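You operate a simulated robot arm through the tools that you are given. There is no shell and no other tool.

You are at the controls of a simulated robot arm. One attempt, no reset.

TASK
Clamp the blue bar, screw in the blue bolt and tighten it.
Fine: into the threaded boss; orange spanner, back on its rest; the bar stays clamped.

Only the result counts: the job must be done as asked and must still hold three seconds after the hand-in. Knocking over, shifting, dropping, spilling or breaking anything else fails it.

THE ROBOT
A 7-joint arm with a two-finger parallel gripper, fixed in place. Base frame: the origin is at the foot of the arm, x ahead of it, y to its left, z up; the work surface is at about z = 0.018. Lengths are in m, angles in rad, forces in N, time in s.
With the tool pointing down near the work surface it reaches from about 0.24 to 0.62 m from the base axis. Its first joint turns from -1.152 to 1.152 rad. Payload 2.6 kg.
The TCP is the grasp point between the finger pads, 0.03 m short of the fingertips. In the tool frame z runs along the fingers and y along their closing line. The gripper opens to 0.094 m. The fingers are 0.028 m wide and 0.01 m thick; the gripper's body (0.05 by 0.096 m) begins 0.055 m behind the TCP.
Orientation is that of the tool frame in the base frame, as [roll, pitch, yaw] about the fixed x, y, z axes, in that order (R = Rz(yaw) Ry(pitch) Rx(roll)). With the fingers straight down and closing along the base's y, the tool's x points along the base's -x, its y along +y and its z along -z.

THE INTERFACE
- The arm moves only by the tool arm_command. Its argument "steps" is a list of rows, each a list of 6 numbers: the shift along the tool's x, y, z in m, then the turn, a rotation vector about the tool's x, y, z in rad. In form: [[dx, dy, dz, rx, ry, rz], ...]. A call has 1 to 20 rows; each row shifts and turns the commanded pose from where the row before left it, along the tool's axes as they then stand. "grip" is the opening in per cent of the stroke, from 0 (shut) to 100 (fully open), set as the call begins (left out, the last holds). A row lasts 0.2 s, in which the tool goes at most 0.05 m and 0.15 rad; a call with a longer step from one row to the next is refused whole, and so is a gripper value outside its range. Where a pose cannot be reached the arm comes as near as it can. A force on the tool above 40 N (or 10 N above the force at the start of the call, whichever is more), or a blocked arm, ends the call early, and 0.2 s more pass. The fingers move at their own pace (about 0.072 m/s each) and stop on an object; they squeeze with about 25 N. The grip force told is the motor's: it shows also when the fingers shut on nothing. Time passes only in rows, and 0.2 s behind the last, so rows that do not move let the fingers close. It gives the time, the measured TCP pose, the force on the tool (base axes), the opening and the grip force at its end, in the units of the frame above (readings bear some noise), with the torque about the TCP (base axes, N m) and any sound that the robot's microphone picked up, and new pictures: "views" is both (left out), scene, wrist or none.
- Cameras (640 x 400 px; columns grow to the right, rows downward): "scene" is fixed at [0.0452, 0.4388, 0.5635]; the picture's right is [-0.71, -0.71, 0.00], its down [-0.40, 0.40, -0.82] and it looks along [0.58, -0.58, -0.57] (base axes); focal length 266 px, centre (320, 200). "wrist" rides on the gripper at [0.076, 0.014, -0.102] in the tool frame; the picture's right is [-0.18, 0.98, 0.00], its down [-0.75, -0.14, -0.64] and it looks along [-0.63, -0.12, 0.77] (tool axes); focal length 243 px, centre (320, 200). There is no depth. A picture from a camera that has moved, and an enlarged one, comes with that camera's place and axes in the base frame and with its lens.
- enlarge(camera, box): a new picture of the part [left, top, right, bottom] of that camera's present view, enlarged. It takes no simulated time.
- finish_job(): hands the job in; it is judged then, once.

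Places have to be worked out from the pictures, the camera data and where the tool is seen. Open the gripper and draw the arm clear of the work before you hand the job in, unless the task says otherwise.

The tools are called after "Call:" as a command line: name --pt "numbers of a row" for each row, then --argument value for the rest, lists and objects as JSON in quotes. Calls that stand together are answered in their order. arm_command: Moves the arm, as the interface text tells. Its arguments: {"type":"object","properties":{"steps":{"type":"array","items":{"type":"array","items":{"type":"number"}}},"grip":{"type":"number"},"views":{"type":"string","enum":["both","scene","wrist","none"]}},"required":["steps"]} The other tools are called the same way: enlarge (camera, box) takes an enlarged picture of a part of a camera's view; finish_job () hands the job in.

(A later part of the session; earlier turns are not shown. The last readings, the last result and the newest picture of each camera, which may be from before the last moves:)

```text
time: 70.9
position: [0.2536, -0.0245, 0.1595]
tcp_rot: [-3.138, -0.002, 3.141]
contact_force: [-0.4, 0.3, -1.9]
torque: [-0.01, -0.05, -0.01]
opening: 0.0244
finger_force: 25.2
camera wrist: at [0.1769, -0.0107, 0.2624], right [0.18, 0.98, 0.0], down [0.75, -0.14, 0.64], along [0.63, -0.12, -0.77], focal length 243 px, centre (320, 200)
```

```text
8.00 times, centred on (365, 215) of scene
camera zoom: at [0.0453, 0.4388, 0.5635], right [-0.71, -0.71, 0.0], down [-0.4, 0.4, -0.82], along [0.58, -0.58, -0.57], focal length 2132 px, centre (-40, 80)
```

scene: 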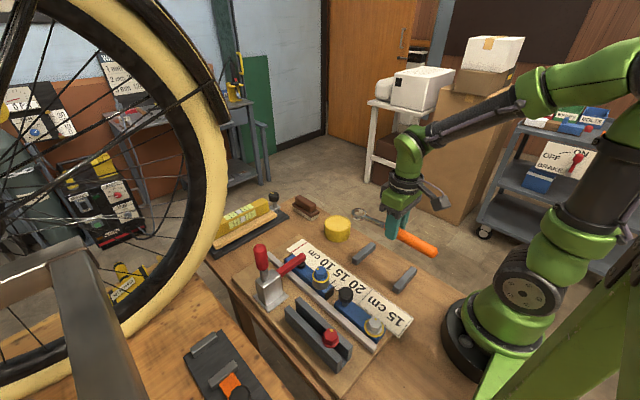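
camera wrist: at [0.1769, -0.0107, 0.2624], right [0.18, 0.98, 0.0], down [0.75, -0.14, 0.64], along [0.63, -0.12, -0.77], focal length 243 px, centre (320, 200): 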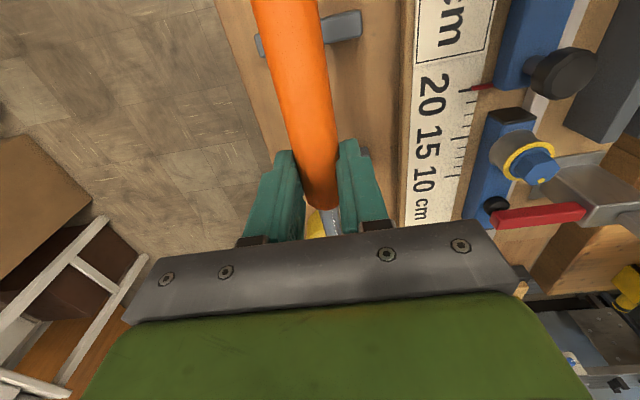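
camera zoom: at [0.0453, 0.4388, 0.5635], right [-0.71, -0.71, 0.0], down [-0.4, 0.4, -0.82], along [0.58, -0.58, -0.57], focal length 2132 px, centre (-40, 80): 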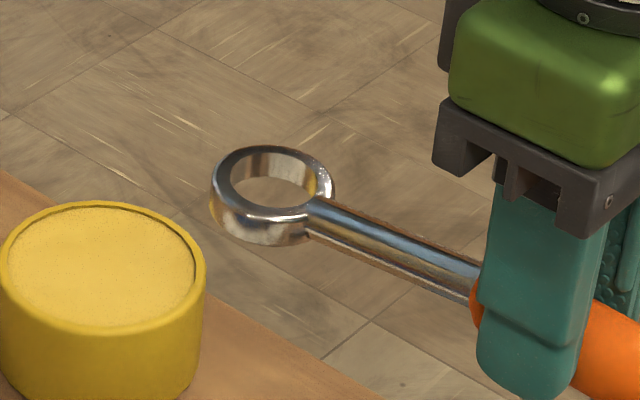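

The bolt's flats face about 18° (mod 60°). I will bring the spanner on with its handle pointing to about −42° from the bolt, which lines up with a flat and leaves room for a clockwise swing; I turn it now, well clear of everything.

Call:
arm_command --pt "0 0 -0.01 0 0 -0.1417" --pt "0 0 -0.01 0 0 -0.1417" --pt "0 0 0 0 0 -0.1417" --pt "0 0 0 0 0 -0.1417" --pt "0 0 0 0 0 -0.1417" --pt "0 0 0 0 0 -0.1417" --pt "0 0 0 0 0 -0.1417" --pt "0 0 0 0 0 -0.1417" --pt "0 0 0 0 0 -0.1417" --pt "0 0 0 0 0 -0.1417" --pt "0 0 0 0 0 -0.1417" --pt "0 0 0 0 0 -0.1417" --pt "0 0 0 0 0 -0.1417" --pt "0 0 0 0 0 -0.1417" --pt "0 0 0 0 0 -0.1417" --pt "0 0 0 0 0 -0.1417" --pt "0 0 0 0 0 -0.1417" --views "both"

```text
time: 74.5
position: [0.2541, -0.026, 0.1795]
tcp_rot: [3.141, -0.001, -0.731]
contact_force: [-0.1, -0.3, -1.8]
torque: [0.01, -0.01, 0.04]
opening: 0.0247
finger_force: 24.9
camera wrist: at [0.3007, -0.0871, 0.2819], right [-0.79, -0.61, 0.0], down [-0.47, 0.61, 0.64], along [-0.39, 0.51, -0.77], focal length 243 px, centre (320, 200)
```

scene: 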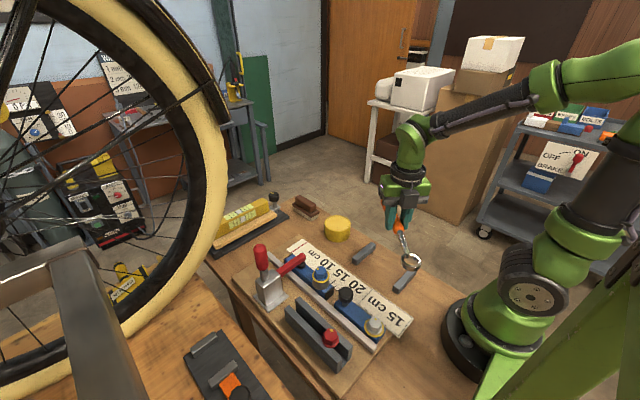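
wrist: 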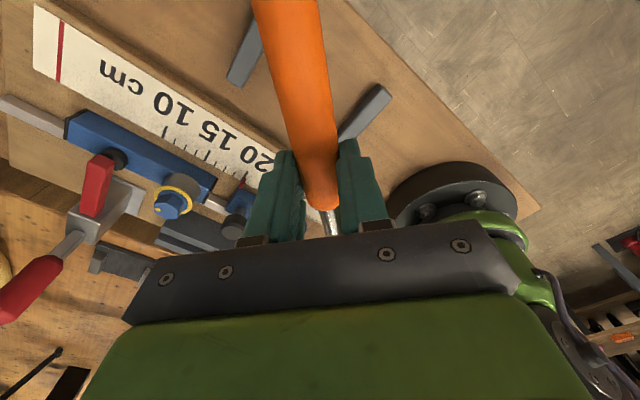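

I carry the spanner over, so that its ring comes above the bolt at about (0.325, 0.153).

Call:
arm_command --pt "0.0079 -0.036 0 0 0 0" --pt "0.0079 -0.036 0 0 0 0" --pt "0.0079 -0.036 0.004 0 0 0" --pt "0.0079 -0.036 0.006 0 0 0" --pt "0.008 -0.036 0.008 0 0 0" --views "both"

Call:
enlarge --camera "scene" --box '[280, 220, 380, 300]'

```text
time: 75.7
position: [0.4043, 0.0828, 0.1626]
tcp_rot: [3.139, 0.001, -0.733]
contact_force: [0.2, 0.8, -2.1]
torque: [0.02, 0.03, 0.01]
opening: 0.0246
finger_force: 25.1
camera wrist: at [0.4502, 0.0206, 0.2644], right [-0.79, -0.61, 0.0], down [-0.47, 0.61, 0.64], along [-0.39, 0.51, -0.77], focal length 243 px, centre (320, 200)
```

scene: 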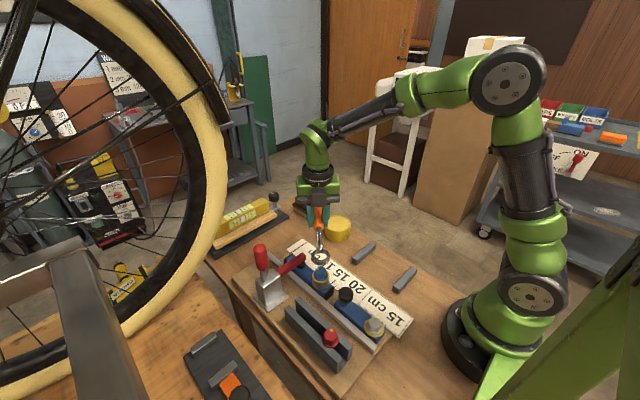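
wrist: 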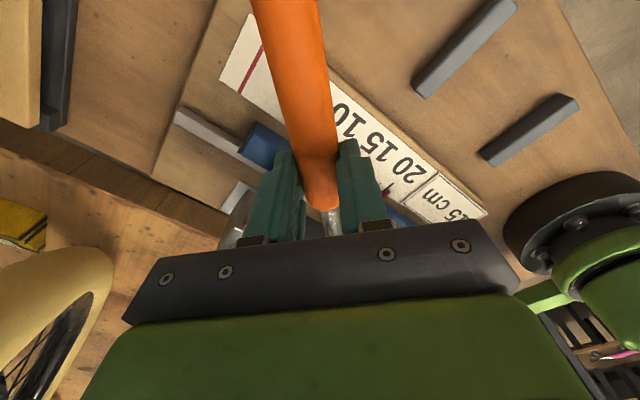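

```text
5.00 times, centred on (330, 260) of scene
camera zoom: at [0.0452, 0.4388, 0.5635], right [-0.71, -0.71, 0.0], down [-0.4, 0.4, -0.82], along [0.58, -0.58, -0.57], focal length 1332 px, centre (270, -100)
```

zoom: 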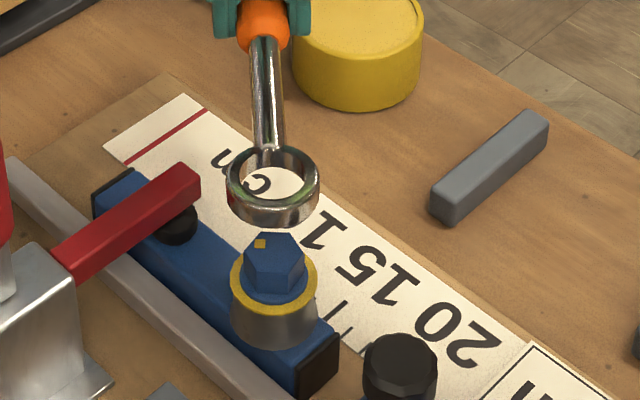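

The view is ideal: the handle points away from the scene camera and the ring is behind and above the bolt. I zoom to measure the offset.

Call:
enlarge --camera "scene" --box '[300, 240, 350, 290]'

```text
8.00 times, centred on (325, 265) of scene
camera zoom: at [0.0452, 0.4388, 0.5635], right [-0.71, -0.71, 0.0], down [-0.4, 0.4, -0.82], along [0.58, -0.58, -0.57], focal length 2132 px, centre (280, -320)
```

zoom: 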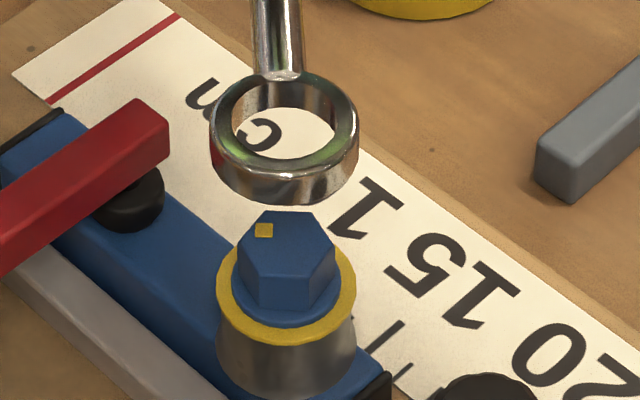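

By geometry and by image the ring is within about 1 mm of the bolt's axis sideways. I descend 3 cm with a 0.8 mm sideways correction and compare again at closer height.

Call:
arm_command --pt "0 0.0008 0.01 0 0 0" --pt "0 0 0.01 0 0 0" --pt "0 0 0.01 0 0 0" --views "scene"

Call:
enlarge --camera "scene" --box '[300, 245, 350, 295]'

```text
time: 76.5
position: [0.4034, 0.0816, 0.132]
tcp_rot: [3.14, 0.0, -0.735]
contact_force: [0.3, 0.0, -2.3]
torque: [0.0, 0.04, 0.01]
opening: 0.0249
finger_force: 25.0
```

scene: 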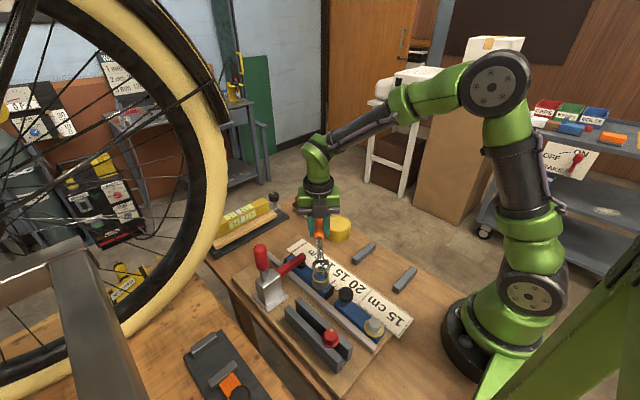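

```text
8.00 times, centred on (325, 270) of scene
camera zoom: at [0.0453, 0.4388, 0.5635], right [-0.71, -0.71, 0.0], down [-0.4, 0.4, -0.82], along [0.58, -0.58, -0.57], focal length 2132 px, centre (280, -360)
```

zoom: 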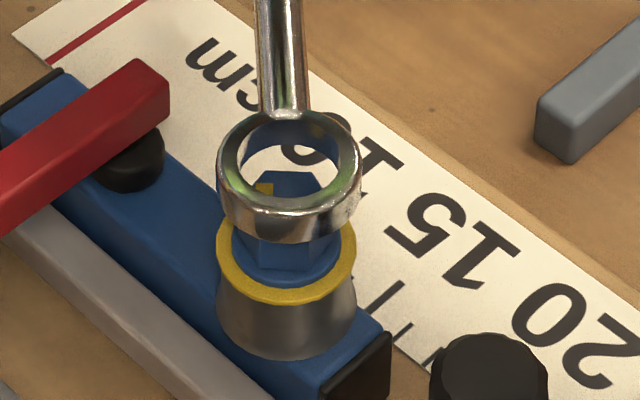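

The ring is centred over the head in the image. I lower it in 2 mm rows and watch the force.

Call:
arm_command --pt "0 0 0.002 0 0 0" --pt "0 0 0.002 0 0 0" --pt "0 0 0.002 0 0 0" --views "scene"

Call:
enlarge --camera "scene" --box '[300, 245, 350, 295]'

```text
time: 77.3
position: [0.403, 0.0819, 0.126]
tcp_rot: [3.14, 0.001, -0.734]
contact_force: [0.9, 1.0, -1.7]
torque: [0.03, 0.01, -0.01]
opening: 0.0246
finger_force: 25.1
```

scene: 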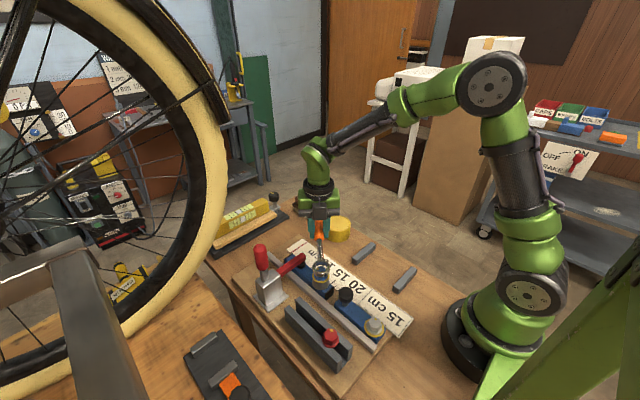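

```text
8.00 times, centred on (325, 270) of scene
camera zoom: at [0.0453, 0.4388, 0.5635], right [-0.71, -0.71, 0.0], down [-0.4, 0.4, -0.82], along [0.58, -0.58, -0.57], focal length 2132 px, centre (280, -360)
```

zoom: 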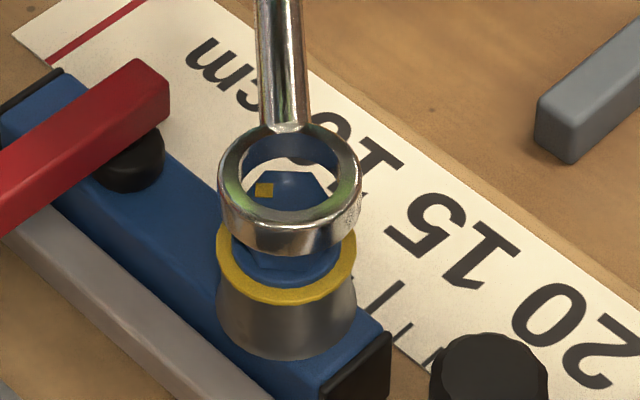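

No contact yet; the ring's centre appears about 1.4 mm too far back (away from the camera). I correct by about 1 mm and lower on.

Call:
arm_command --pt "-0.0011 -0.0004 0 0 0 0" --pt "0 0 0.0015 0 0 0" --pt "0 0 0.0015 0 0 0" --pt "0 0 0.0015 0 0 0" --views "scene"

Call:
enlarge --camera "scene" --box '[300, 245, 350, 295]'

```text
time: 78.3
position: [0.4035, 0.0832, 0.1208]
tcp_rot: [3.141, -0.001, -0.735]
contact_force: [2.2, -2.4, 5.7]
torque: [0.48, 0.58, 0.07]
opening: 0.0246
finger_force: 24.8
```

scene: 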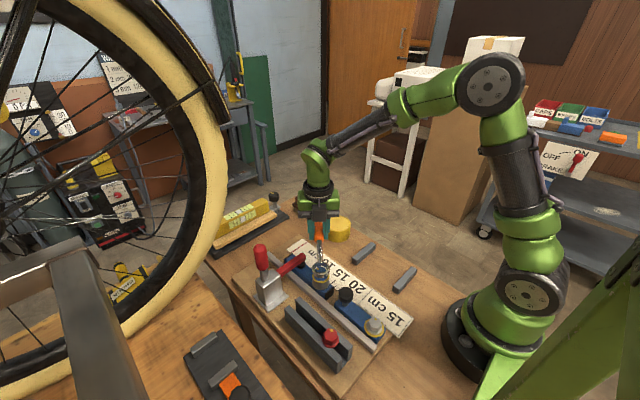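

```text
8.00 times, centred on (325, 270) of scene
camera zoom: at [0.0452, 0.4388, 0.5635], right [-0.71, -0.71, 0.0], down [-0.4, 0.4, -0.82], along [0.58, -0.58, -0.57], focal length 2132 px, centre (280, -360)
```

zoom: 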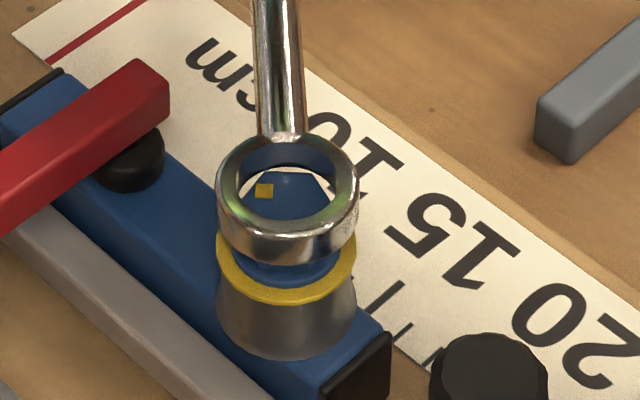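

The ring now rests on the head with about 7 N. I zoom in further to see in which direction it is off.

Call:
enlarge --camera "scene" --box '[310, 255, 340, 280]'

```text
16.00 times, centred on (325, 268) of scene
camera zoom: at [0.0452, 0.4388, 0.5635], right [-0.71, -0.71, 0.0], down [-0.4, 0.4, -0.82], along [0.58, -0.58, -0.57], focal length 4263 px, centre (240, -880)
```

zoom: 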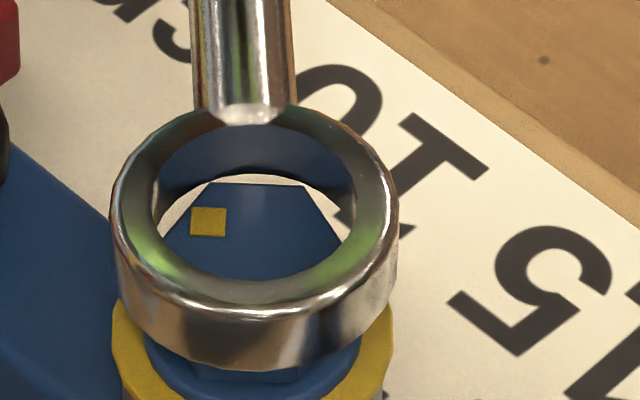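

The ring and head are concentric to within 0.3 mm, but the flats point to −46.6° while the handle is at −42.1°. I lift slightly, swing the spanner 4.5° clockwise about the bolt's axis and press gently again.

Call:
arm_command --pt "0 0 -0.001 0 0 0" --pt "-0.00015 0.0041 0 0 0 0.039" --pt "-0.00015 0.0041 0 0 0 0.039" --pt "0 0 0.0012 0 0 0" --pt "0 0 0.0012 0 0 0" --views "scene"

Call:
enlarge --camera "scene" --box '[310, 255, 340, 280]'

```text
time: 79.5
position: [0.3965, 0.0758, 0.1196]
tcp_rot: [3.14, -0.002, -0.812]
contact_force: [3.0, 0.4, -1.2]
torque: [0.12, -0.01, -0.31]
opening: 0.0247
finger_force: 25.6
```

scene: 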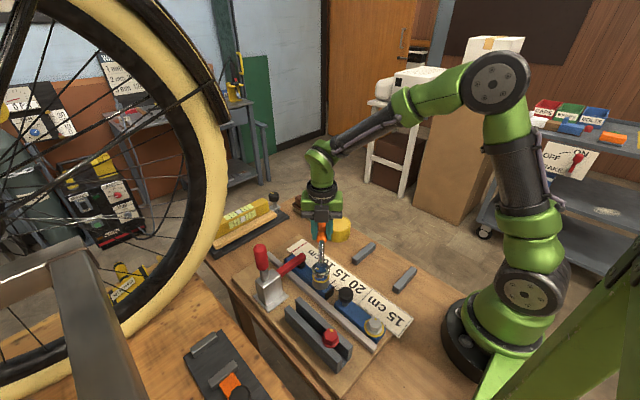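

```text
16.00 times, centred on (325, 268) of scene
camera zoom: at [0.0453, 0.4388, 0.5635], right [-0.71, -0.71, 0.0], down [-0.4, 0.4, -0.82], along [0.58, -0.58, -0.57], focal length 4263 px, centre (240, -880)
```

zoom: 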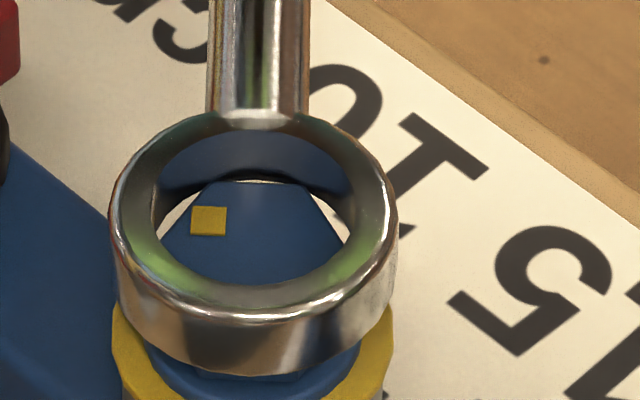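

The upward force has gone and the ring has moved lower: it seems to slip over the hexagon. I lower further.

Call:
arm_command --pt "0 0 0.0015 0 0 0" --pt "0 0 0.0015 0 0 0" --pt "0 0 0.0015 0 0 0" --views "scene"

Call:
enlarge --camera "scene" --box '[310, 255, 340, 280]'

```text
time: 80.3
position: [0.3977, 0.0773, 0.1154]
tcp_rot: [3.139, -0.003, -0.81]
contact_force: [1.5, -0.7, -1.3]
torque: [0.1, 0.03, -0.16]
opening: 0.0248
finger_force: 24.6
```

scene: 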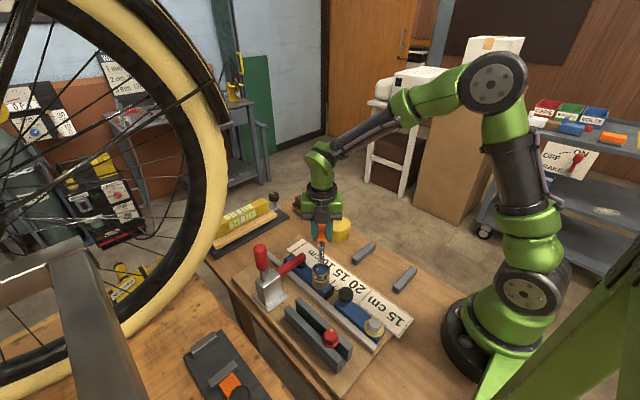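

```text
16.00 times, centred on (325, 268) of scene
camera zoom: at [0.0453, 0.4388, 0.5635], right [-0.71, -0.71, 0.0], down [-0.4, 0.4, -0.82], along [0.58, -0.58, -0.57], focal length 4263 px, centre (240, -880)
```

zoom: 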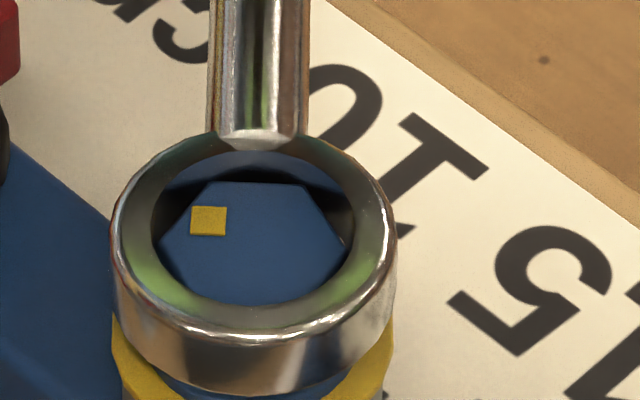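

The ring has gone over the hexagon. I lower it on until it rests on the flange.

Call:
arm_command --pt "0 0 0.0015 0 0 0" --pt "0 0 0.0015 0 0 0" --pt "0 0 0.0015 0 0 0" --views "none"

```text
time: 81.1
position: [0.3968, 0.0758, 0.1104]
tcp_rot: [3.141, -0.003, -0.811]
contact_force: [2.7, -0.6, -0.8]
torque: [0.14, 0.03, -0.21]
opening: 0.0242
finger_force: 24.7
```

Call:
arm_command --pt "0 0 0.0012 0 0 0" --pt "0 0 0.0012 0 0 0" --views "scene"

Call:
enlarge --camera "scene" --box '[305, 250, 345, 285]'

```text
time: 81.7
position: [0.3978, 0.0763, 0.1087]
tcp_rot: [3.14, -0.002, -0.811]
contact_force: [2.0, -0.6, -0.9]
torque: [0.07, 0.06, -0.12]
opening: 0.0246
finger_force: 25.0
```

scene: 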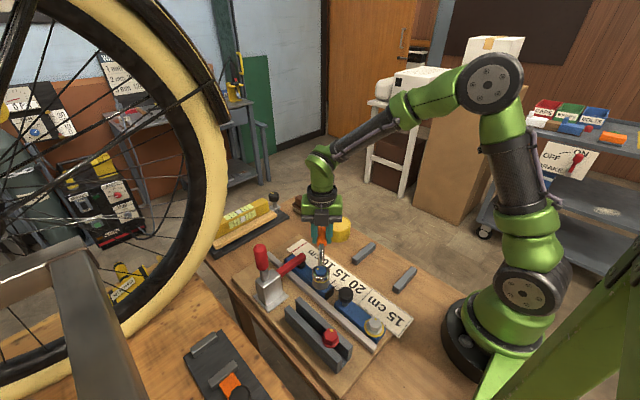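

```text
11.43 times, centred on (325, 268) of scene
camera zoom: at [0.0453, 0.4388, 0.5635], right [-0.71, -0.71, 0.0], down [-0.4, 0.4, -0.82], along [0.58, -0.58, -0.57], focal length 3045 px, centre (263, -571)
```

zoom: 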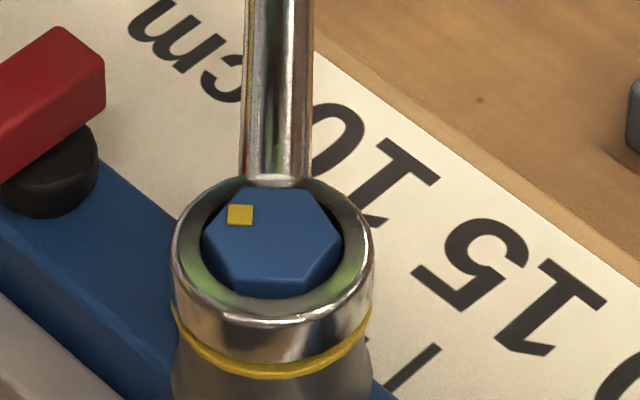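

The ring sits fully around the head. I now swing the handle clockwise about the bolt's axis in small rows and watch force and sound.

Call:
arm_command --pt "-0.0001 0.0042 0.0003 0 0 0.04" --pt "-0.0001 0.0042 0.0002 0 0 0.04" --pt "-0.0001 0.0042 0 0 0 0.04" --views "scene"

Call:
enlarge --camera "scene" --box '[305, 250, 345, 285]'

```text
time: 82.5
position: [0.388, 0.0675, 0.1074]
tcp_rot: [3.141, -0.003, -0.932]
contact_force: [6.7, -2.0, -2.8]
torque: [-0.08, -0.23, -0.31]
opening: 0.0248
finger_force: 25.0
```

scene: 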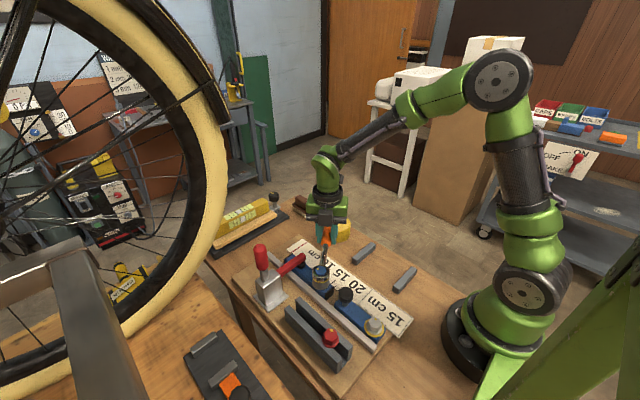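

```text
11.43 times, centred on (325, 268) of scene
camera zoom: at [0.0453, 0.4388, 0.5635], right [-0.71, -0.71, 0.0], down [-0.4, 0.4, -0.82], along [0.58, -0.58, -0.57], focal length 3045 px, centre (263, -571)
```

zoom: 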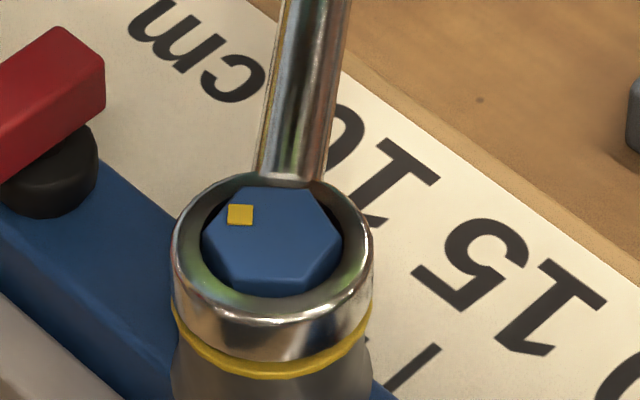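

The spanner turned 7° with the bolt not yet moving (slack in the ring). I continue clockwise.

Call:
arm_command --pt "-0.0001 0.0042 0 0 0 0.04" --pt "-0.0001 0.0042 0 0 0 0.04" --pt "-0.0001 0.0042 0 0 0 0.04" --views "scene"

Call:
enlarge --camera "scene" --box '[305, 250, 345, 285]'

```text
time: 83.3
position: [0.3778, 0.0601, 0.1086]
tcp_rot: [3.141, -0.001, -1.053]
contact_force: [10.1, -7.5, -4.2]
torque: [-0.58, -0.52, -0.08]
opening: 0.0245
finger_force: 24.8
```

scene: 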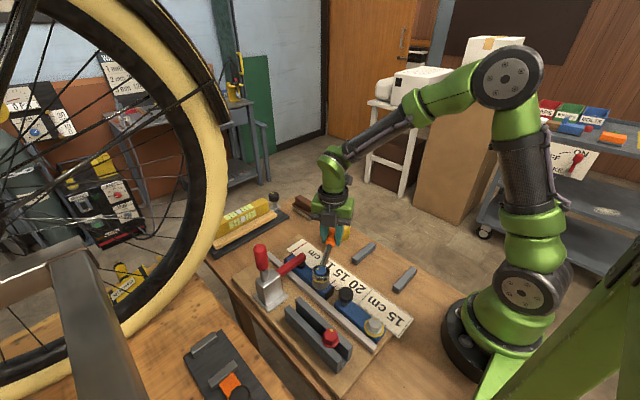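

```text
11.43 times, centred on (325, 268) of scene
camera zoom: at [0.0453, 0.4388, 0.5635], right [-0.71, -0.71, 0.0], down [-0.4, 0.4, -0.82], along [0.58, -0.58, -0.57], focal length 3045 px, centre (263, -571)
```

zoom: 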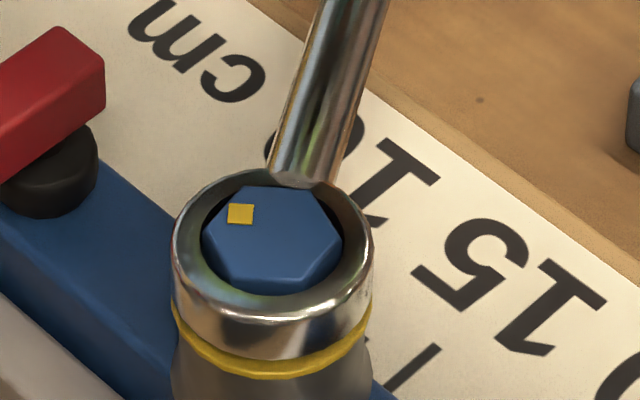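

The bolt still has not moved while the spanner turned 14°; perhaps the ring must sit lower for its grip. I press it down gently to find the flange.

Call:
arm_command --pt "0.0005 0 0.001 0 0 0" --pt "0 0 0.001 0 0 0" --pt "0 0 0.001 0 0 0" --views "scene"

Call:
enlarge --camera "scene" --box '[310, 255, 340, 280]'

```text
time: 84.1
position: [0.3788, 0.0609, 0.1056]
tcp_rot: [3.141, -0.003, -1.052]
contact_force: [8.9, -8.4, 7.8]
torque: [0.38, 0.12, 0.15]
opening: 0.0246
finger_force: 25.1
```

scene: 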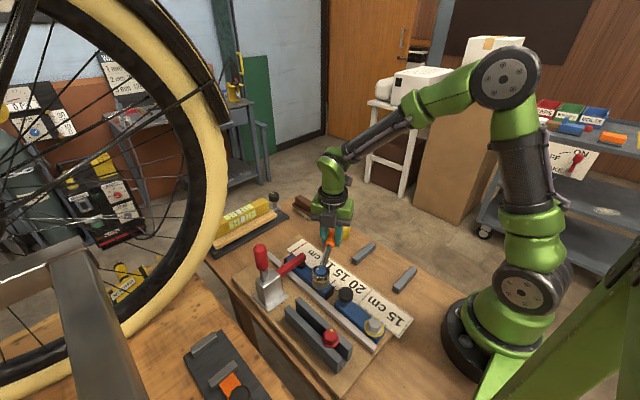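

```text
16.00 times, centred on (325, 268) of scene
camera zoom: at [0.0452, 0.4388, 0.5635], right [-0.71, -0.71, 0.0], down [-0.4, 0.4, -0.82], along [0.58, -0.58, -0.57], focal length 4263 px, centre (240, -880)
```

zoom: 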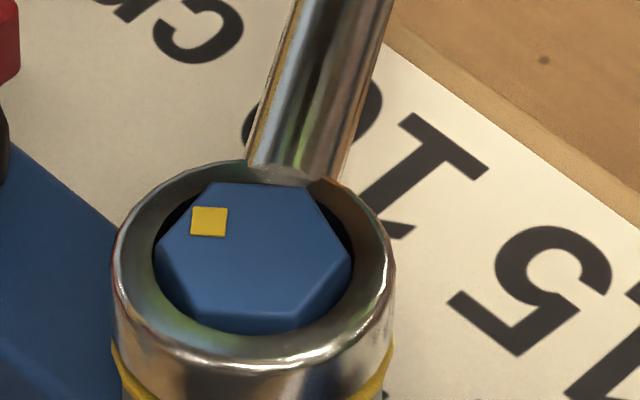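

The ring now rests on the flange (about 10 N). I ease the radial force outward by 0.6 mm and continue clockwise from here.

Call:
arm_command --pt "0.0006 0 -0.0003 0 0 0" --pt "-0.0001 0.0042 0 0 0 0.04" --pt "-0.0001 0.0042 0 0 0 0.04" --pt "-0.0001 0.0042 0 0 0 0.04" --pt "-0.0001 0.0042 0 0 0 0.04" --views "scene"

Call:
enlarge --camera "scene" --box '[310, 255, 340, 280]'

```text
time: 85.3
position: [0.363, 0.0542, 0.1055]
tcp_rot: [-3.14, -0.002, -1.21]
contact_force: [8.5, -3.1, 5.2]
torque: [0.22, -0.16, 0.02]
opening: 0.0247
finger_force: 25.3
```

scene: 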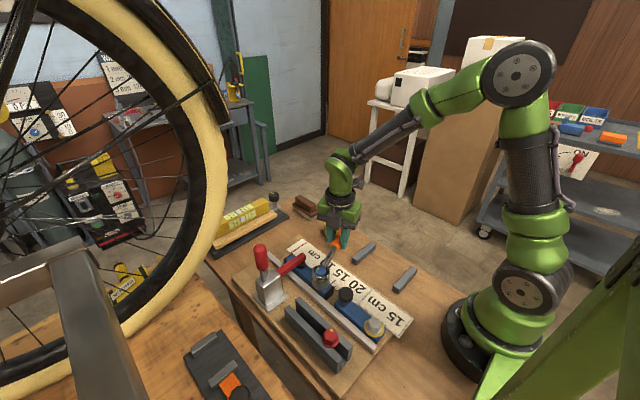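

```text
16.00 times, centred on (325, 268) of scene
camera zoom: at [0.0452, 0.4388, 0.5635], right [-0.71, -0.71, 0.0], down [-0.4, 0.4, -0.82], along [0.58, -0.58, -0.57], focal length 4263 px, centre (240, -880)
```

zoom: 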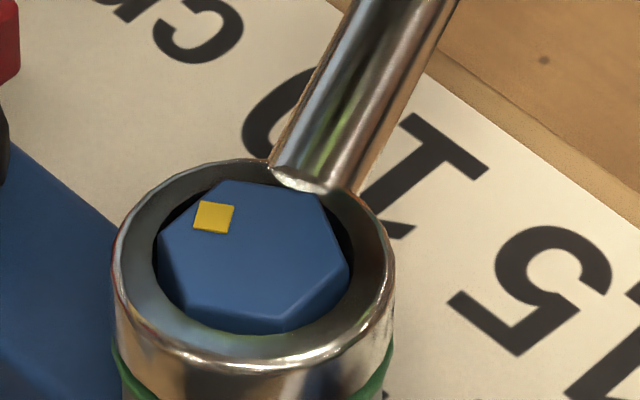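

The bolt has turned a few degrees and the ring around the boss has changed from yellow to green. I verify with a wider zoom before doing anything more.

Call:
enlarge --camera "scene" --box '[290, 245, 390, 345]'

Call:
arm_command --pt "0 0 0 0 0 0" --pt "0 0 0 0 0 0" --views "wrist"

```text
4.00 times, centred on (340, 295) of scene
camera zoom: at [0.0452, 0.4388, 0.5635], right [-0.71, -0.71, 0.0], down [-0.4, 0.4, -0.82], along [0.58, -0.58, -0.57], focal length 1066 px, centre (240, -180)
```

zoom: 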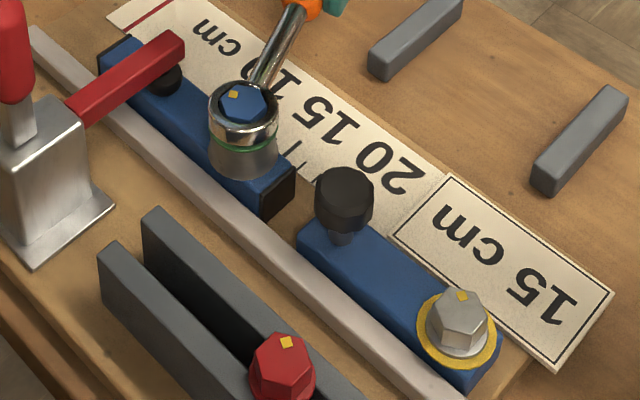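

```text
time: 85.9
position: [0.3629, 0.0532, 0.1049]
tcp_rot: [3.14, -0.001, -1.21]
contact_force: [8.2, -1.6, 5.0]
torque: [0.09, -0.11, -0.06]
opening: 0.0244
finger_force: 24.8
camera wrist: at [0.3749, -0.0231, 0.2072], right [-0.98, -0.17, 0.0], down [-0.13, 0.76, 0.64], along [-0.11, 0.63, -0.77], focal length 243 px, centre (320, 200)
```

wrist: 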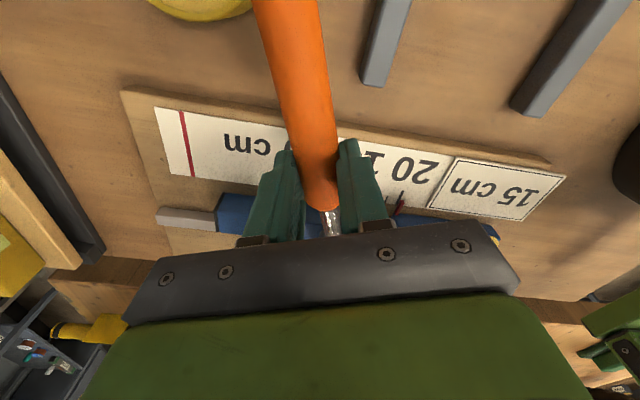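

The blue bolt's ring is green (the untouched silver one stays yellow), so it is tightened. I ease the spanner back 2° into its slack and lift the ring straight off the head.

Call:
arm_command --pt "0 -0.0021 0 0 0 -0.02" --pt "0 -0.0021 -0.0005 0 0 -0.02" --pt "0 0 -0.002 0 0 0" --pt "0 0 -0.003 0 0 0" --pt "0 0 -0.004 0 0 0" --views "scene"

Call:
enlarge --camera "scene" --box '[305, 245, 345, 285]'

```text
time: 87.1
position: [0.367, 0.0554, 0.1144]
tcp_rot: [3.139, 0.001, -1.17]
contact_force: [4.5, 1.6, -10.2]
torque: [-0.59, -0.36, -0.39]
opening: 0.0247
finger_force: 24.9
```

scene: 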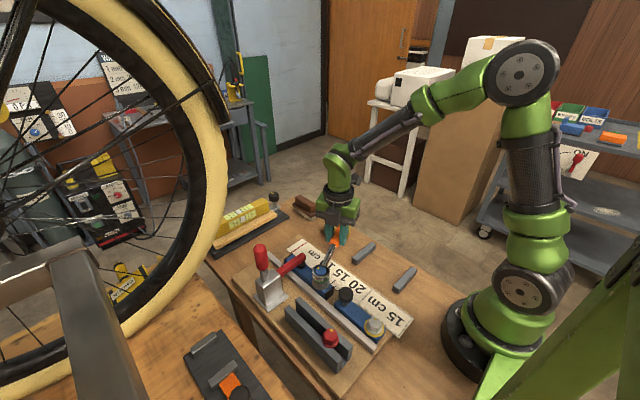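

```text
10.00 times, centred on (325, 265) of scene
camera zoom: at [0.0453, 0.4389, 0.5635], right [-0.71, -0.71, 0.0], down [-0.4, 0.4, -0.82], along [0.58, -0.58, -0.57], focal length 2664 px, centre (270, -450)
```

zoom: 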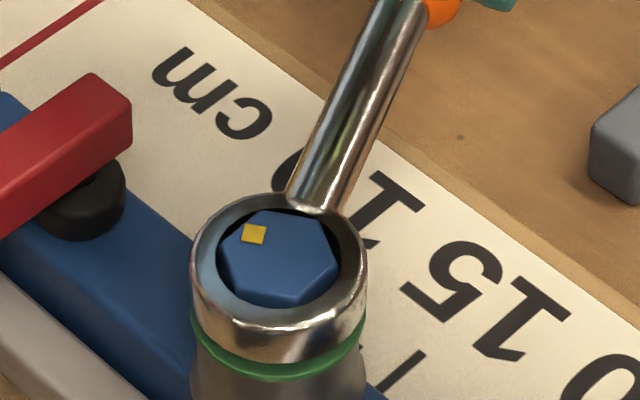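

The ring lifts with some binding (−10 N). I swing it back a further 7° to the middle of its slack, where it is free, and then continue lifting.

Call:
arm_command --pt "-0.0001 -0.0045 0.001 0 0 -0.04" --pt "-0.0001 -0.0042 0 0 0 -0.04" --pt "-0.0001 -0.0042 0 0 0 -0.04" --views "scene"

Call:
enlarge --camera "scene" --box '[305, 245, 345, 285]'

```text
time: 87.9
position: [0.3786, 0.061, 0.1138]
tcp_rot: [-3.141, -0.001, -1.049]
contact_force: [0.2, 0.9, -2.3]
torque: [0.04, 0.03, -0.06]
opening: 0.0249
finger_force: 25.1
```

scene: 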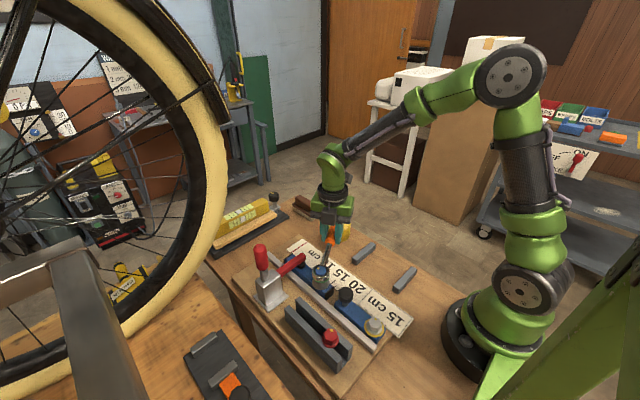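

```text
10.00 times, centred on (325, 265) of scene
camera zoom: at [0.0452, 0.4388, 0.5635], right [-0.71, -0.71, 0.0], down [-0.4, 0.4, -0.82], along [0.58, -0.58, -0.57], focal length 2664 px, centre (270, -450)
```

zoom: 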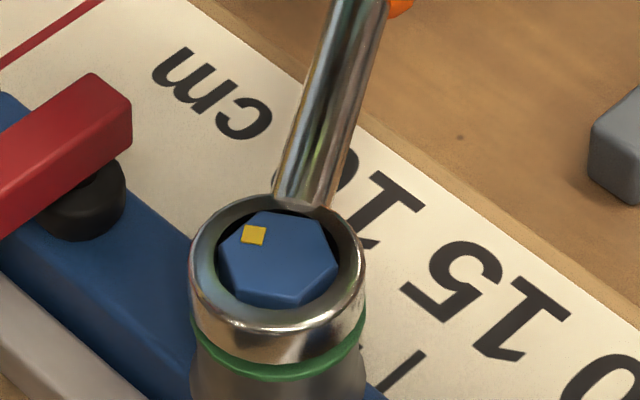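

The ring is now free of load, though the spanner seems to have pitched slightly in the grip (ring end low). I lift it straight up off the head.

Call:
arm_command --pt "0 0 -0.003 0 0 0" --pt "0 0 -0.003 0 0 0" --pt "0 0 -0.004 0 0 0" --views "scene"

Call:
enlarge --camera "scene" --box '[305, 245, 345, 285]'

```text
time: 88.7
position: [0.3784, 0.0605, 0.1229]
tcp_rot: [3.139, -0.002, -1.05]
contact_force: [-0.2, 0.5, -2.3]
torque: [0.04, 0.0, 0.05]
opening: 0.0248
finger_force: 24.7
```

scene: 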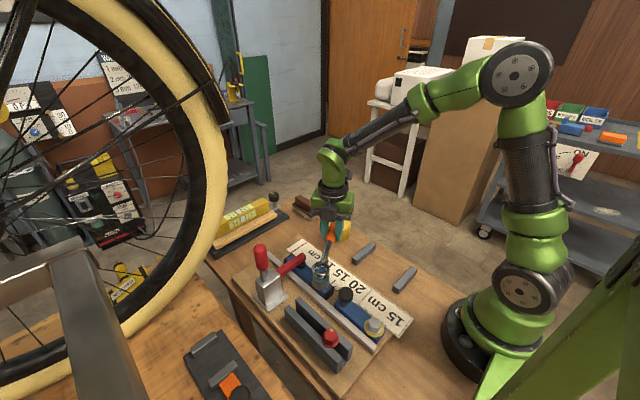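

```text
10.00 times, centred on (325, 265) of scene
camera zoom: at [0.0453, 0.4388, 0.5635], right [-0.71, -0.71, 0.0], down [-0.4, 0.4, -0.82], along [0.58, -0.58, -0.57], focal length 2664 px, centre (270, -450)
```

zoom: 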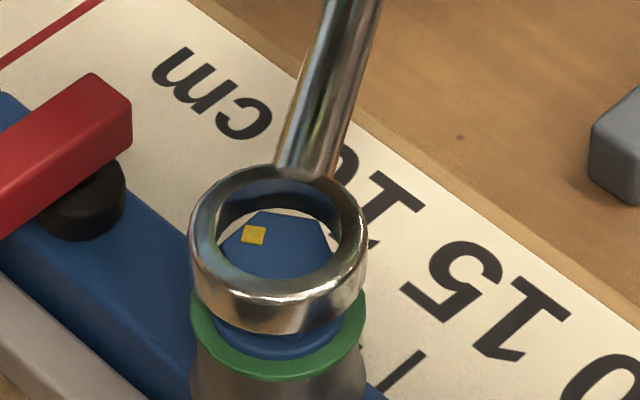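

The ring is off, the bolt stayed put and its indicator remains green. I lift high and carry the spanner back towards its rest.

Call:
arm_command --pt "0 0 -0.01 0 0 0" --pt "0 0 -0.025 0 0 0" --pt "0 0 -0.025 0 0 0" --pt "0.0025 0.0301 0 0 0 0" --pt "0.0025 0.0301 0 0 0 0" --pt "0.0025 0.0301 0 0 0 0" --pt "0.0025 0.0301 0 0 0 0" --pt "0.0023 0.03 0 0 0 0" --views "both"

Call:
enlarge --camera "scene" --box '[290, 220, 450, 340]'

```text
time: 90.5
position: [0.2537, -0.0257, 0.1835]
tcp_rot: [-3.142, -0.001, -1.051]
contact_force: [0.3, -0.6, -2.9]
torque: [0.07, 0.03, -0.02]
opening: 0.0243
finger_force: 24.8
camera wrist: at [0.2776, -0.0979, 0.2857], right [-0.94, -0.33, 0.0], down [-0.25, 0.72, 0.64], along [-0.21, 0.61, -0.77], focal length 243 px, centre (320, 200)
```

scene: 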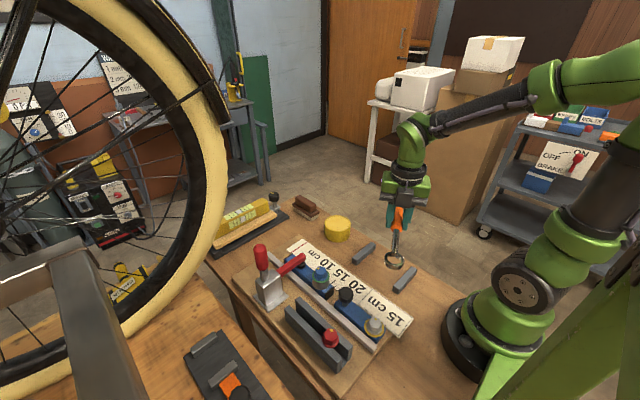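
wrist: 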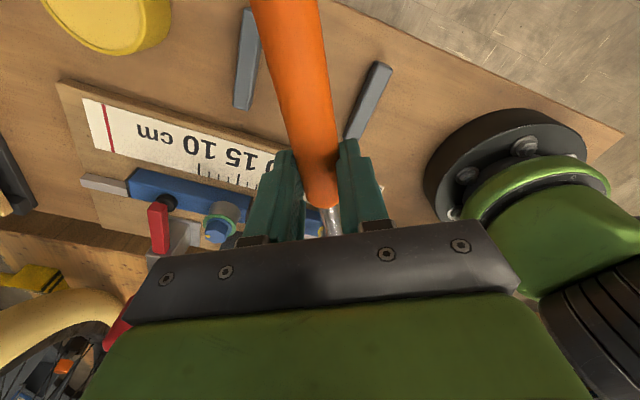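

```text
3.33 times, centred on (370, 280) of scene
camera zoom: at [0.0453, 0.4388, 0.5635], right [-0.71, -0.71, 0.0], down [-0.4, 0.4, -0.82], along [0.58, -0.58, -0.57], focal length 888 px, centre (153, -67)
```

zoom: 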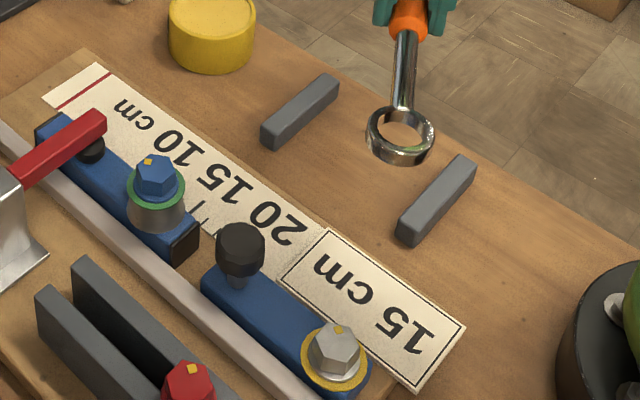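

The green ring shows clearly on the blue bolt. I turn the spanner back to its original direction (yaw 180°) above the rest.

Call:
arm_command --pt "0 0 0 0 0 0.1493" --pt "0 0 0 0 0 0.1493" --pt "0 0 0 0 0 0.1493" --pt "0 0 0 0 0 0.1493" --pt "0 0 0 0 0 0.1493" --pt "0 0 0 0 0 0.1493" --pt "0 0 0 0 0 0.1493" --pt "0 0 0 0 0 0.1493" --pt "0 0 0 0 0 0.1493" --pt "0 0 0 0 0 0.1493" --pt "0 0 0 0 0 0.1493" --pt "0 0 0 0 0 0.1493" --pt "0 0 0 0 0 0.1493" --pt "0 0 0 0 0 0.1493" --views "both"

Call:
enlarge --camera "scene" --box '[320, 180, 450, 300]'

Call:
enlarge --camera "wrist" --box '[230, 0, 410, 240]'

```text
time: 93.5
position: [0.2526, -0.0244, 0.1837]
tcp_rot: [-3.139, 0.001, -3.138]
contact_force: [-0.7, -1.0, -2.4]
torque: [-0.01, -0.07, -0.03]
opening: 0.0247
finger_force: 24.6
camera wrist: at [0.1765, -0.0107, 0.2857], right [0.18, 0.98, 0.0], down [0.75, -0.14, 0.64], along [0.63, -0.12, -0.77], focal length 243 px, centre (320, 200)
```

scene: 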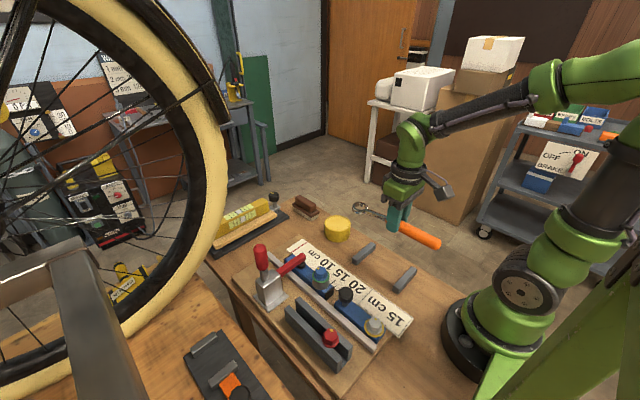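
wrist: 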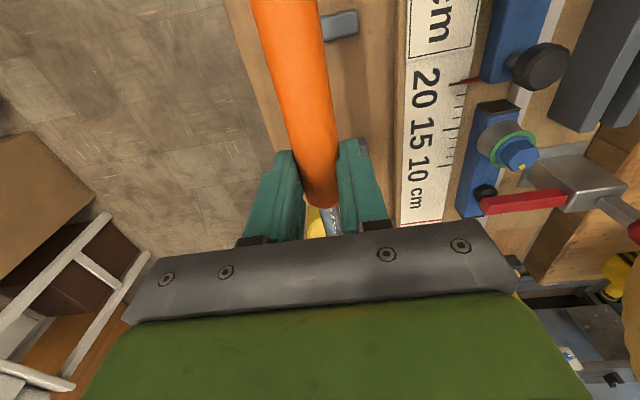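

```text
3.33 times, centred on (385, 240) of scene
camera zoom: at [0.0452, 0.4388, 0.5635], right [-0.71, -0.71, 0.0], down [-0.4, 0.4, -0.82], along [0.58, -0.58, -0.57], focal length 888 px, centre (103, 67)
```

zoom: 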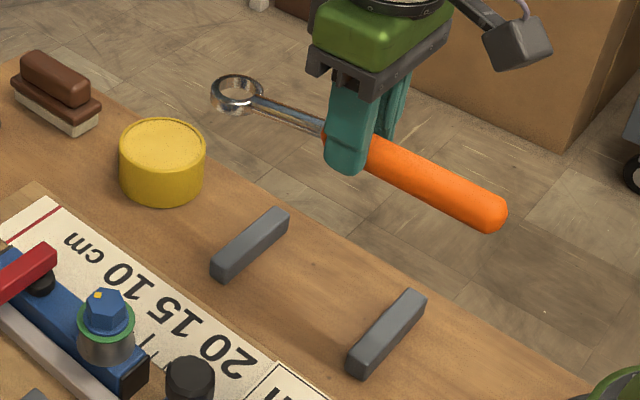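

```text
1.67 times, centred on (320, 120) of wrist
camera zoom: at [0.1765, -0.0107, 0.2857], right [0.18, 0.98, 0.0], down [0.75, -0.14, 0.64], along [0.63, -0.12, -0.77], focal length 404 px, centre (320, 333)
```

zoom: 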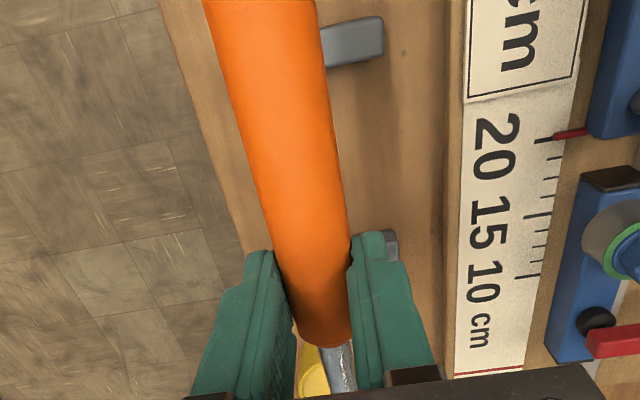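

The spanner is back over the rests. I zoom in on it to see how much it has pitched in the grip.

Call:
enlarge --camera "scene" --box '[340, 190, 450, 260]'

```text
5.71 times, centred on (395, 225) of scene
camera zoom: at [0.0452, 0.4388, 0.5635], right [-0.71, -0.71, 0.0], down [-0.4, 0.4, -0.82], along [0.58, -0.58, -0.57], focal length 1522 px, centre (-109, 57)
```

zoom: 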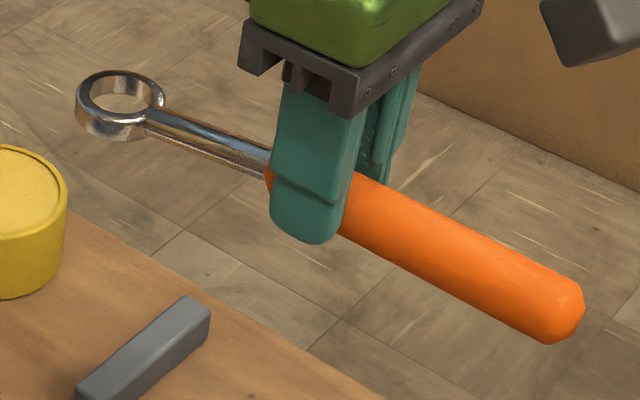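

The ring end hangs about 6 mm low (0.037 rad). I tilt the tool by that amount to level the spanner, correct the small position drift (−0.9, +0.8 mm) and descend to about z = 0.085.

Call:
arm_command --pt "-0.0009 -0.0008 0 0 -0.037 0" --pt "0.0009 0 0.025 0 0 0" --pt "0.0009 0 0.025 0 0 0" --pt "0.0009 0 0.025 0 0 0" --pt "0.0009 0 0.024 0 0 0" --views "both"

Call:
enlarge --camera "scene" --box '[330, 215, 450, 300]'

```text
time: 94.7
position: [0.254, -0.0244, 0.0835]
tcp_rot: [-3.14, 0.038, -3.141]
contact_force: [0.9, -0.1, -2.5]
torque: [0.04, -0.05, 0.0]
opening: 0.0248
finger_force: 25.1
camera wrist: at [0.1729, -0.0112, 0.1835], right [0.18, 0.98, 0.01], down [0.73, -0.14, 0.67], along [0.66, -0.12, -0.74], focal length 243 px, centre (320, 200)
```

scene: 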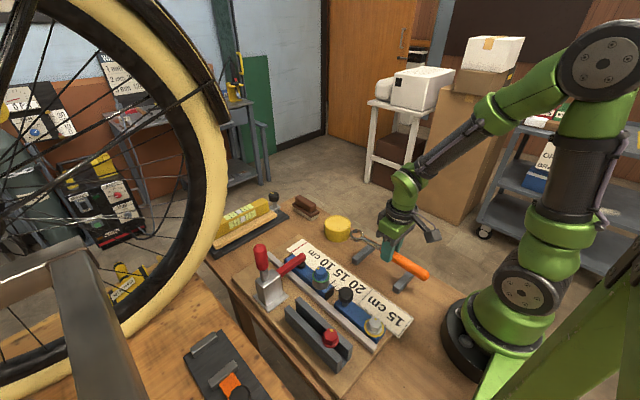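
wrist: 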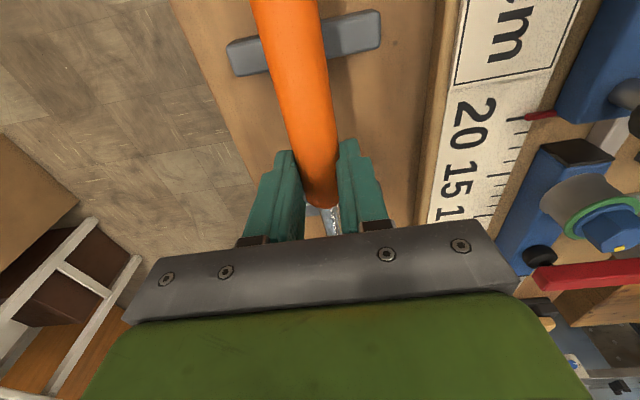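

```text
4.71 times, centred on (390, 258) of scene
camera zoom: at [0.0452, 0.4388, 0.5635], right [-0.71, -0.71, 0.0], down [-0.4, 0.4, -0.82], along [0.58, -0.58, -0.57], focal length 1254 px, centre (-9, -71)
```

zoom: 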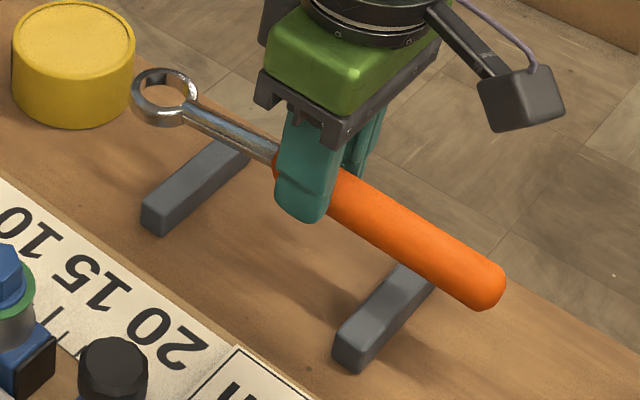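

The spanner is level above its two rests and the position matches. I lower it slowly towards the rests.

Call:
arm_command --pt "0.0002 0 0.006 0 0 0" --pt "0.0002 0 0.006 0 0 0" --pt "0.0002 0 0.006 0 0 0" --views "none"

Call:
arm_command --pt "0.0001 0 0.002 0 0 0" --pt "0.0001 0 0.002 0 0 0" --pt "0.0001 0 0.002 0 0 0" --views "scene"

Call:
enlarge --camera "scene" --box '[330, 215, 450, 300]'

```text
time: 95.5
position: [0.2553, -0.0269, 0.0665]
tcp_rot: [-3.139, 0.035, -3.141]
contact_force: [-0.3, 0.3, -2.4]
torque: [0.02, -0.01, 0.03]
opening: 0.0245
finger_force: 24.6
```

```text
time: 96.3
position: [0.2547, -0.0261, 0.0613]
tcp_rot: [-3.141, 0.036, -3.14]
contact_force: [-0.7, 0.2, -2.7]
torque: [-0.01, -0.04, 0.03]
opening: 0.0245
finger_force: 25.6
```

scene: 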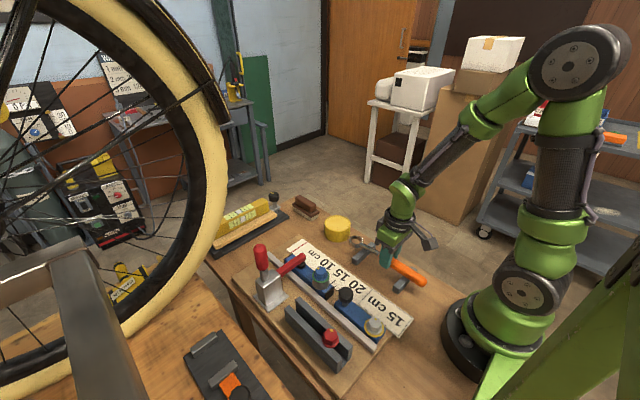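

```text
4.71 times, centred on (390, 258) of scene
camera zoom: at [0.0452, 0.4388, 0.5635], right [-0.71, -0.71, 0.0], down [-0.4, 0.4, -0.82], along [0.58, -0.58, -0.57], focal length 1254 px, centre (-9, -71)
```

zoom: 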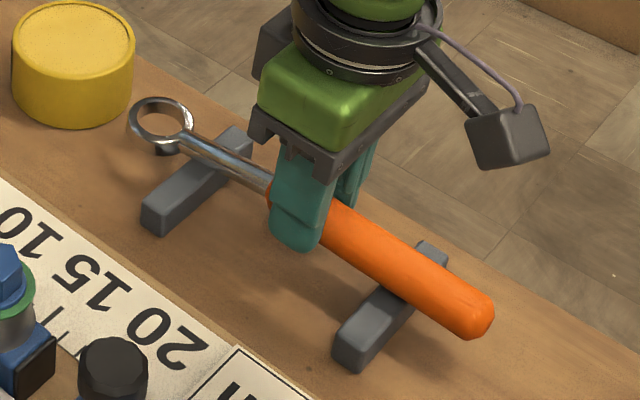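

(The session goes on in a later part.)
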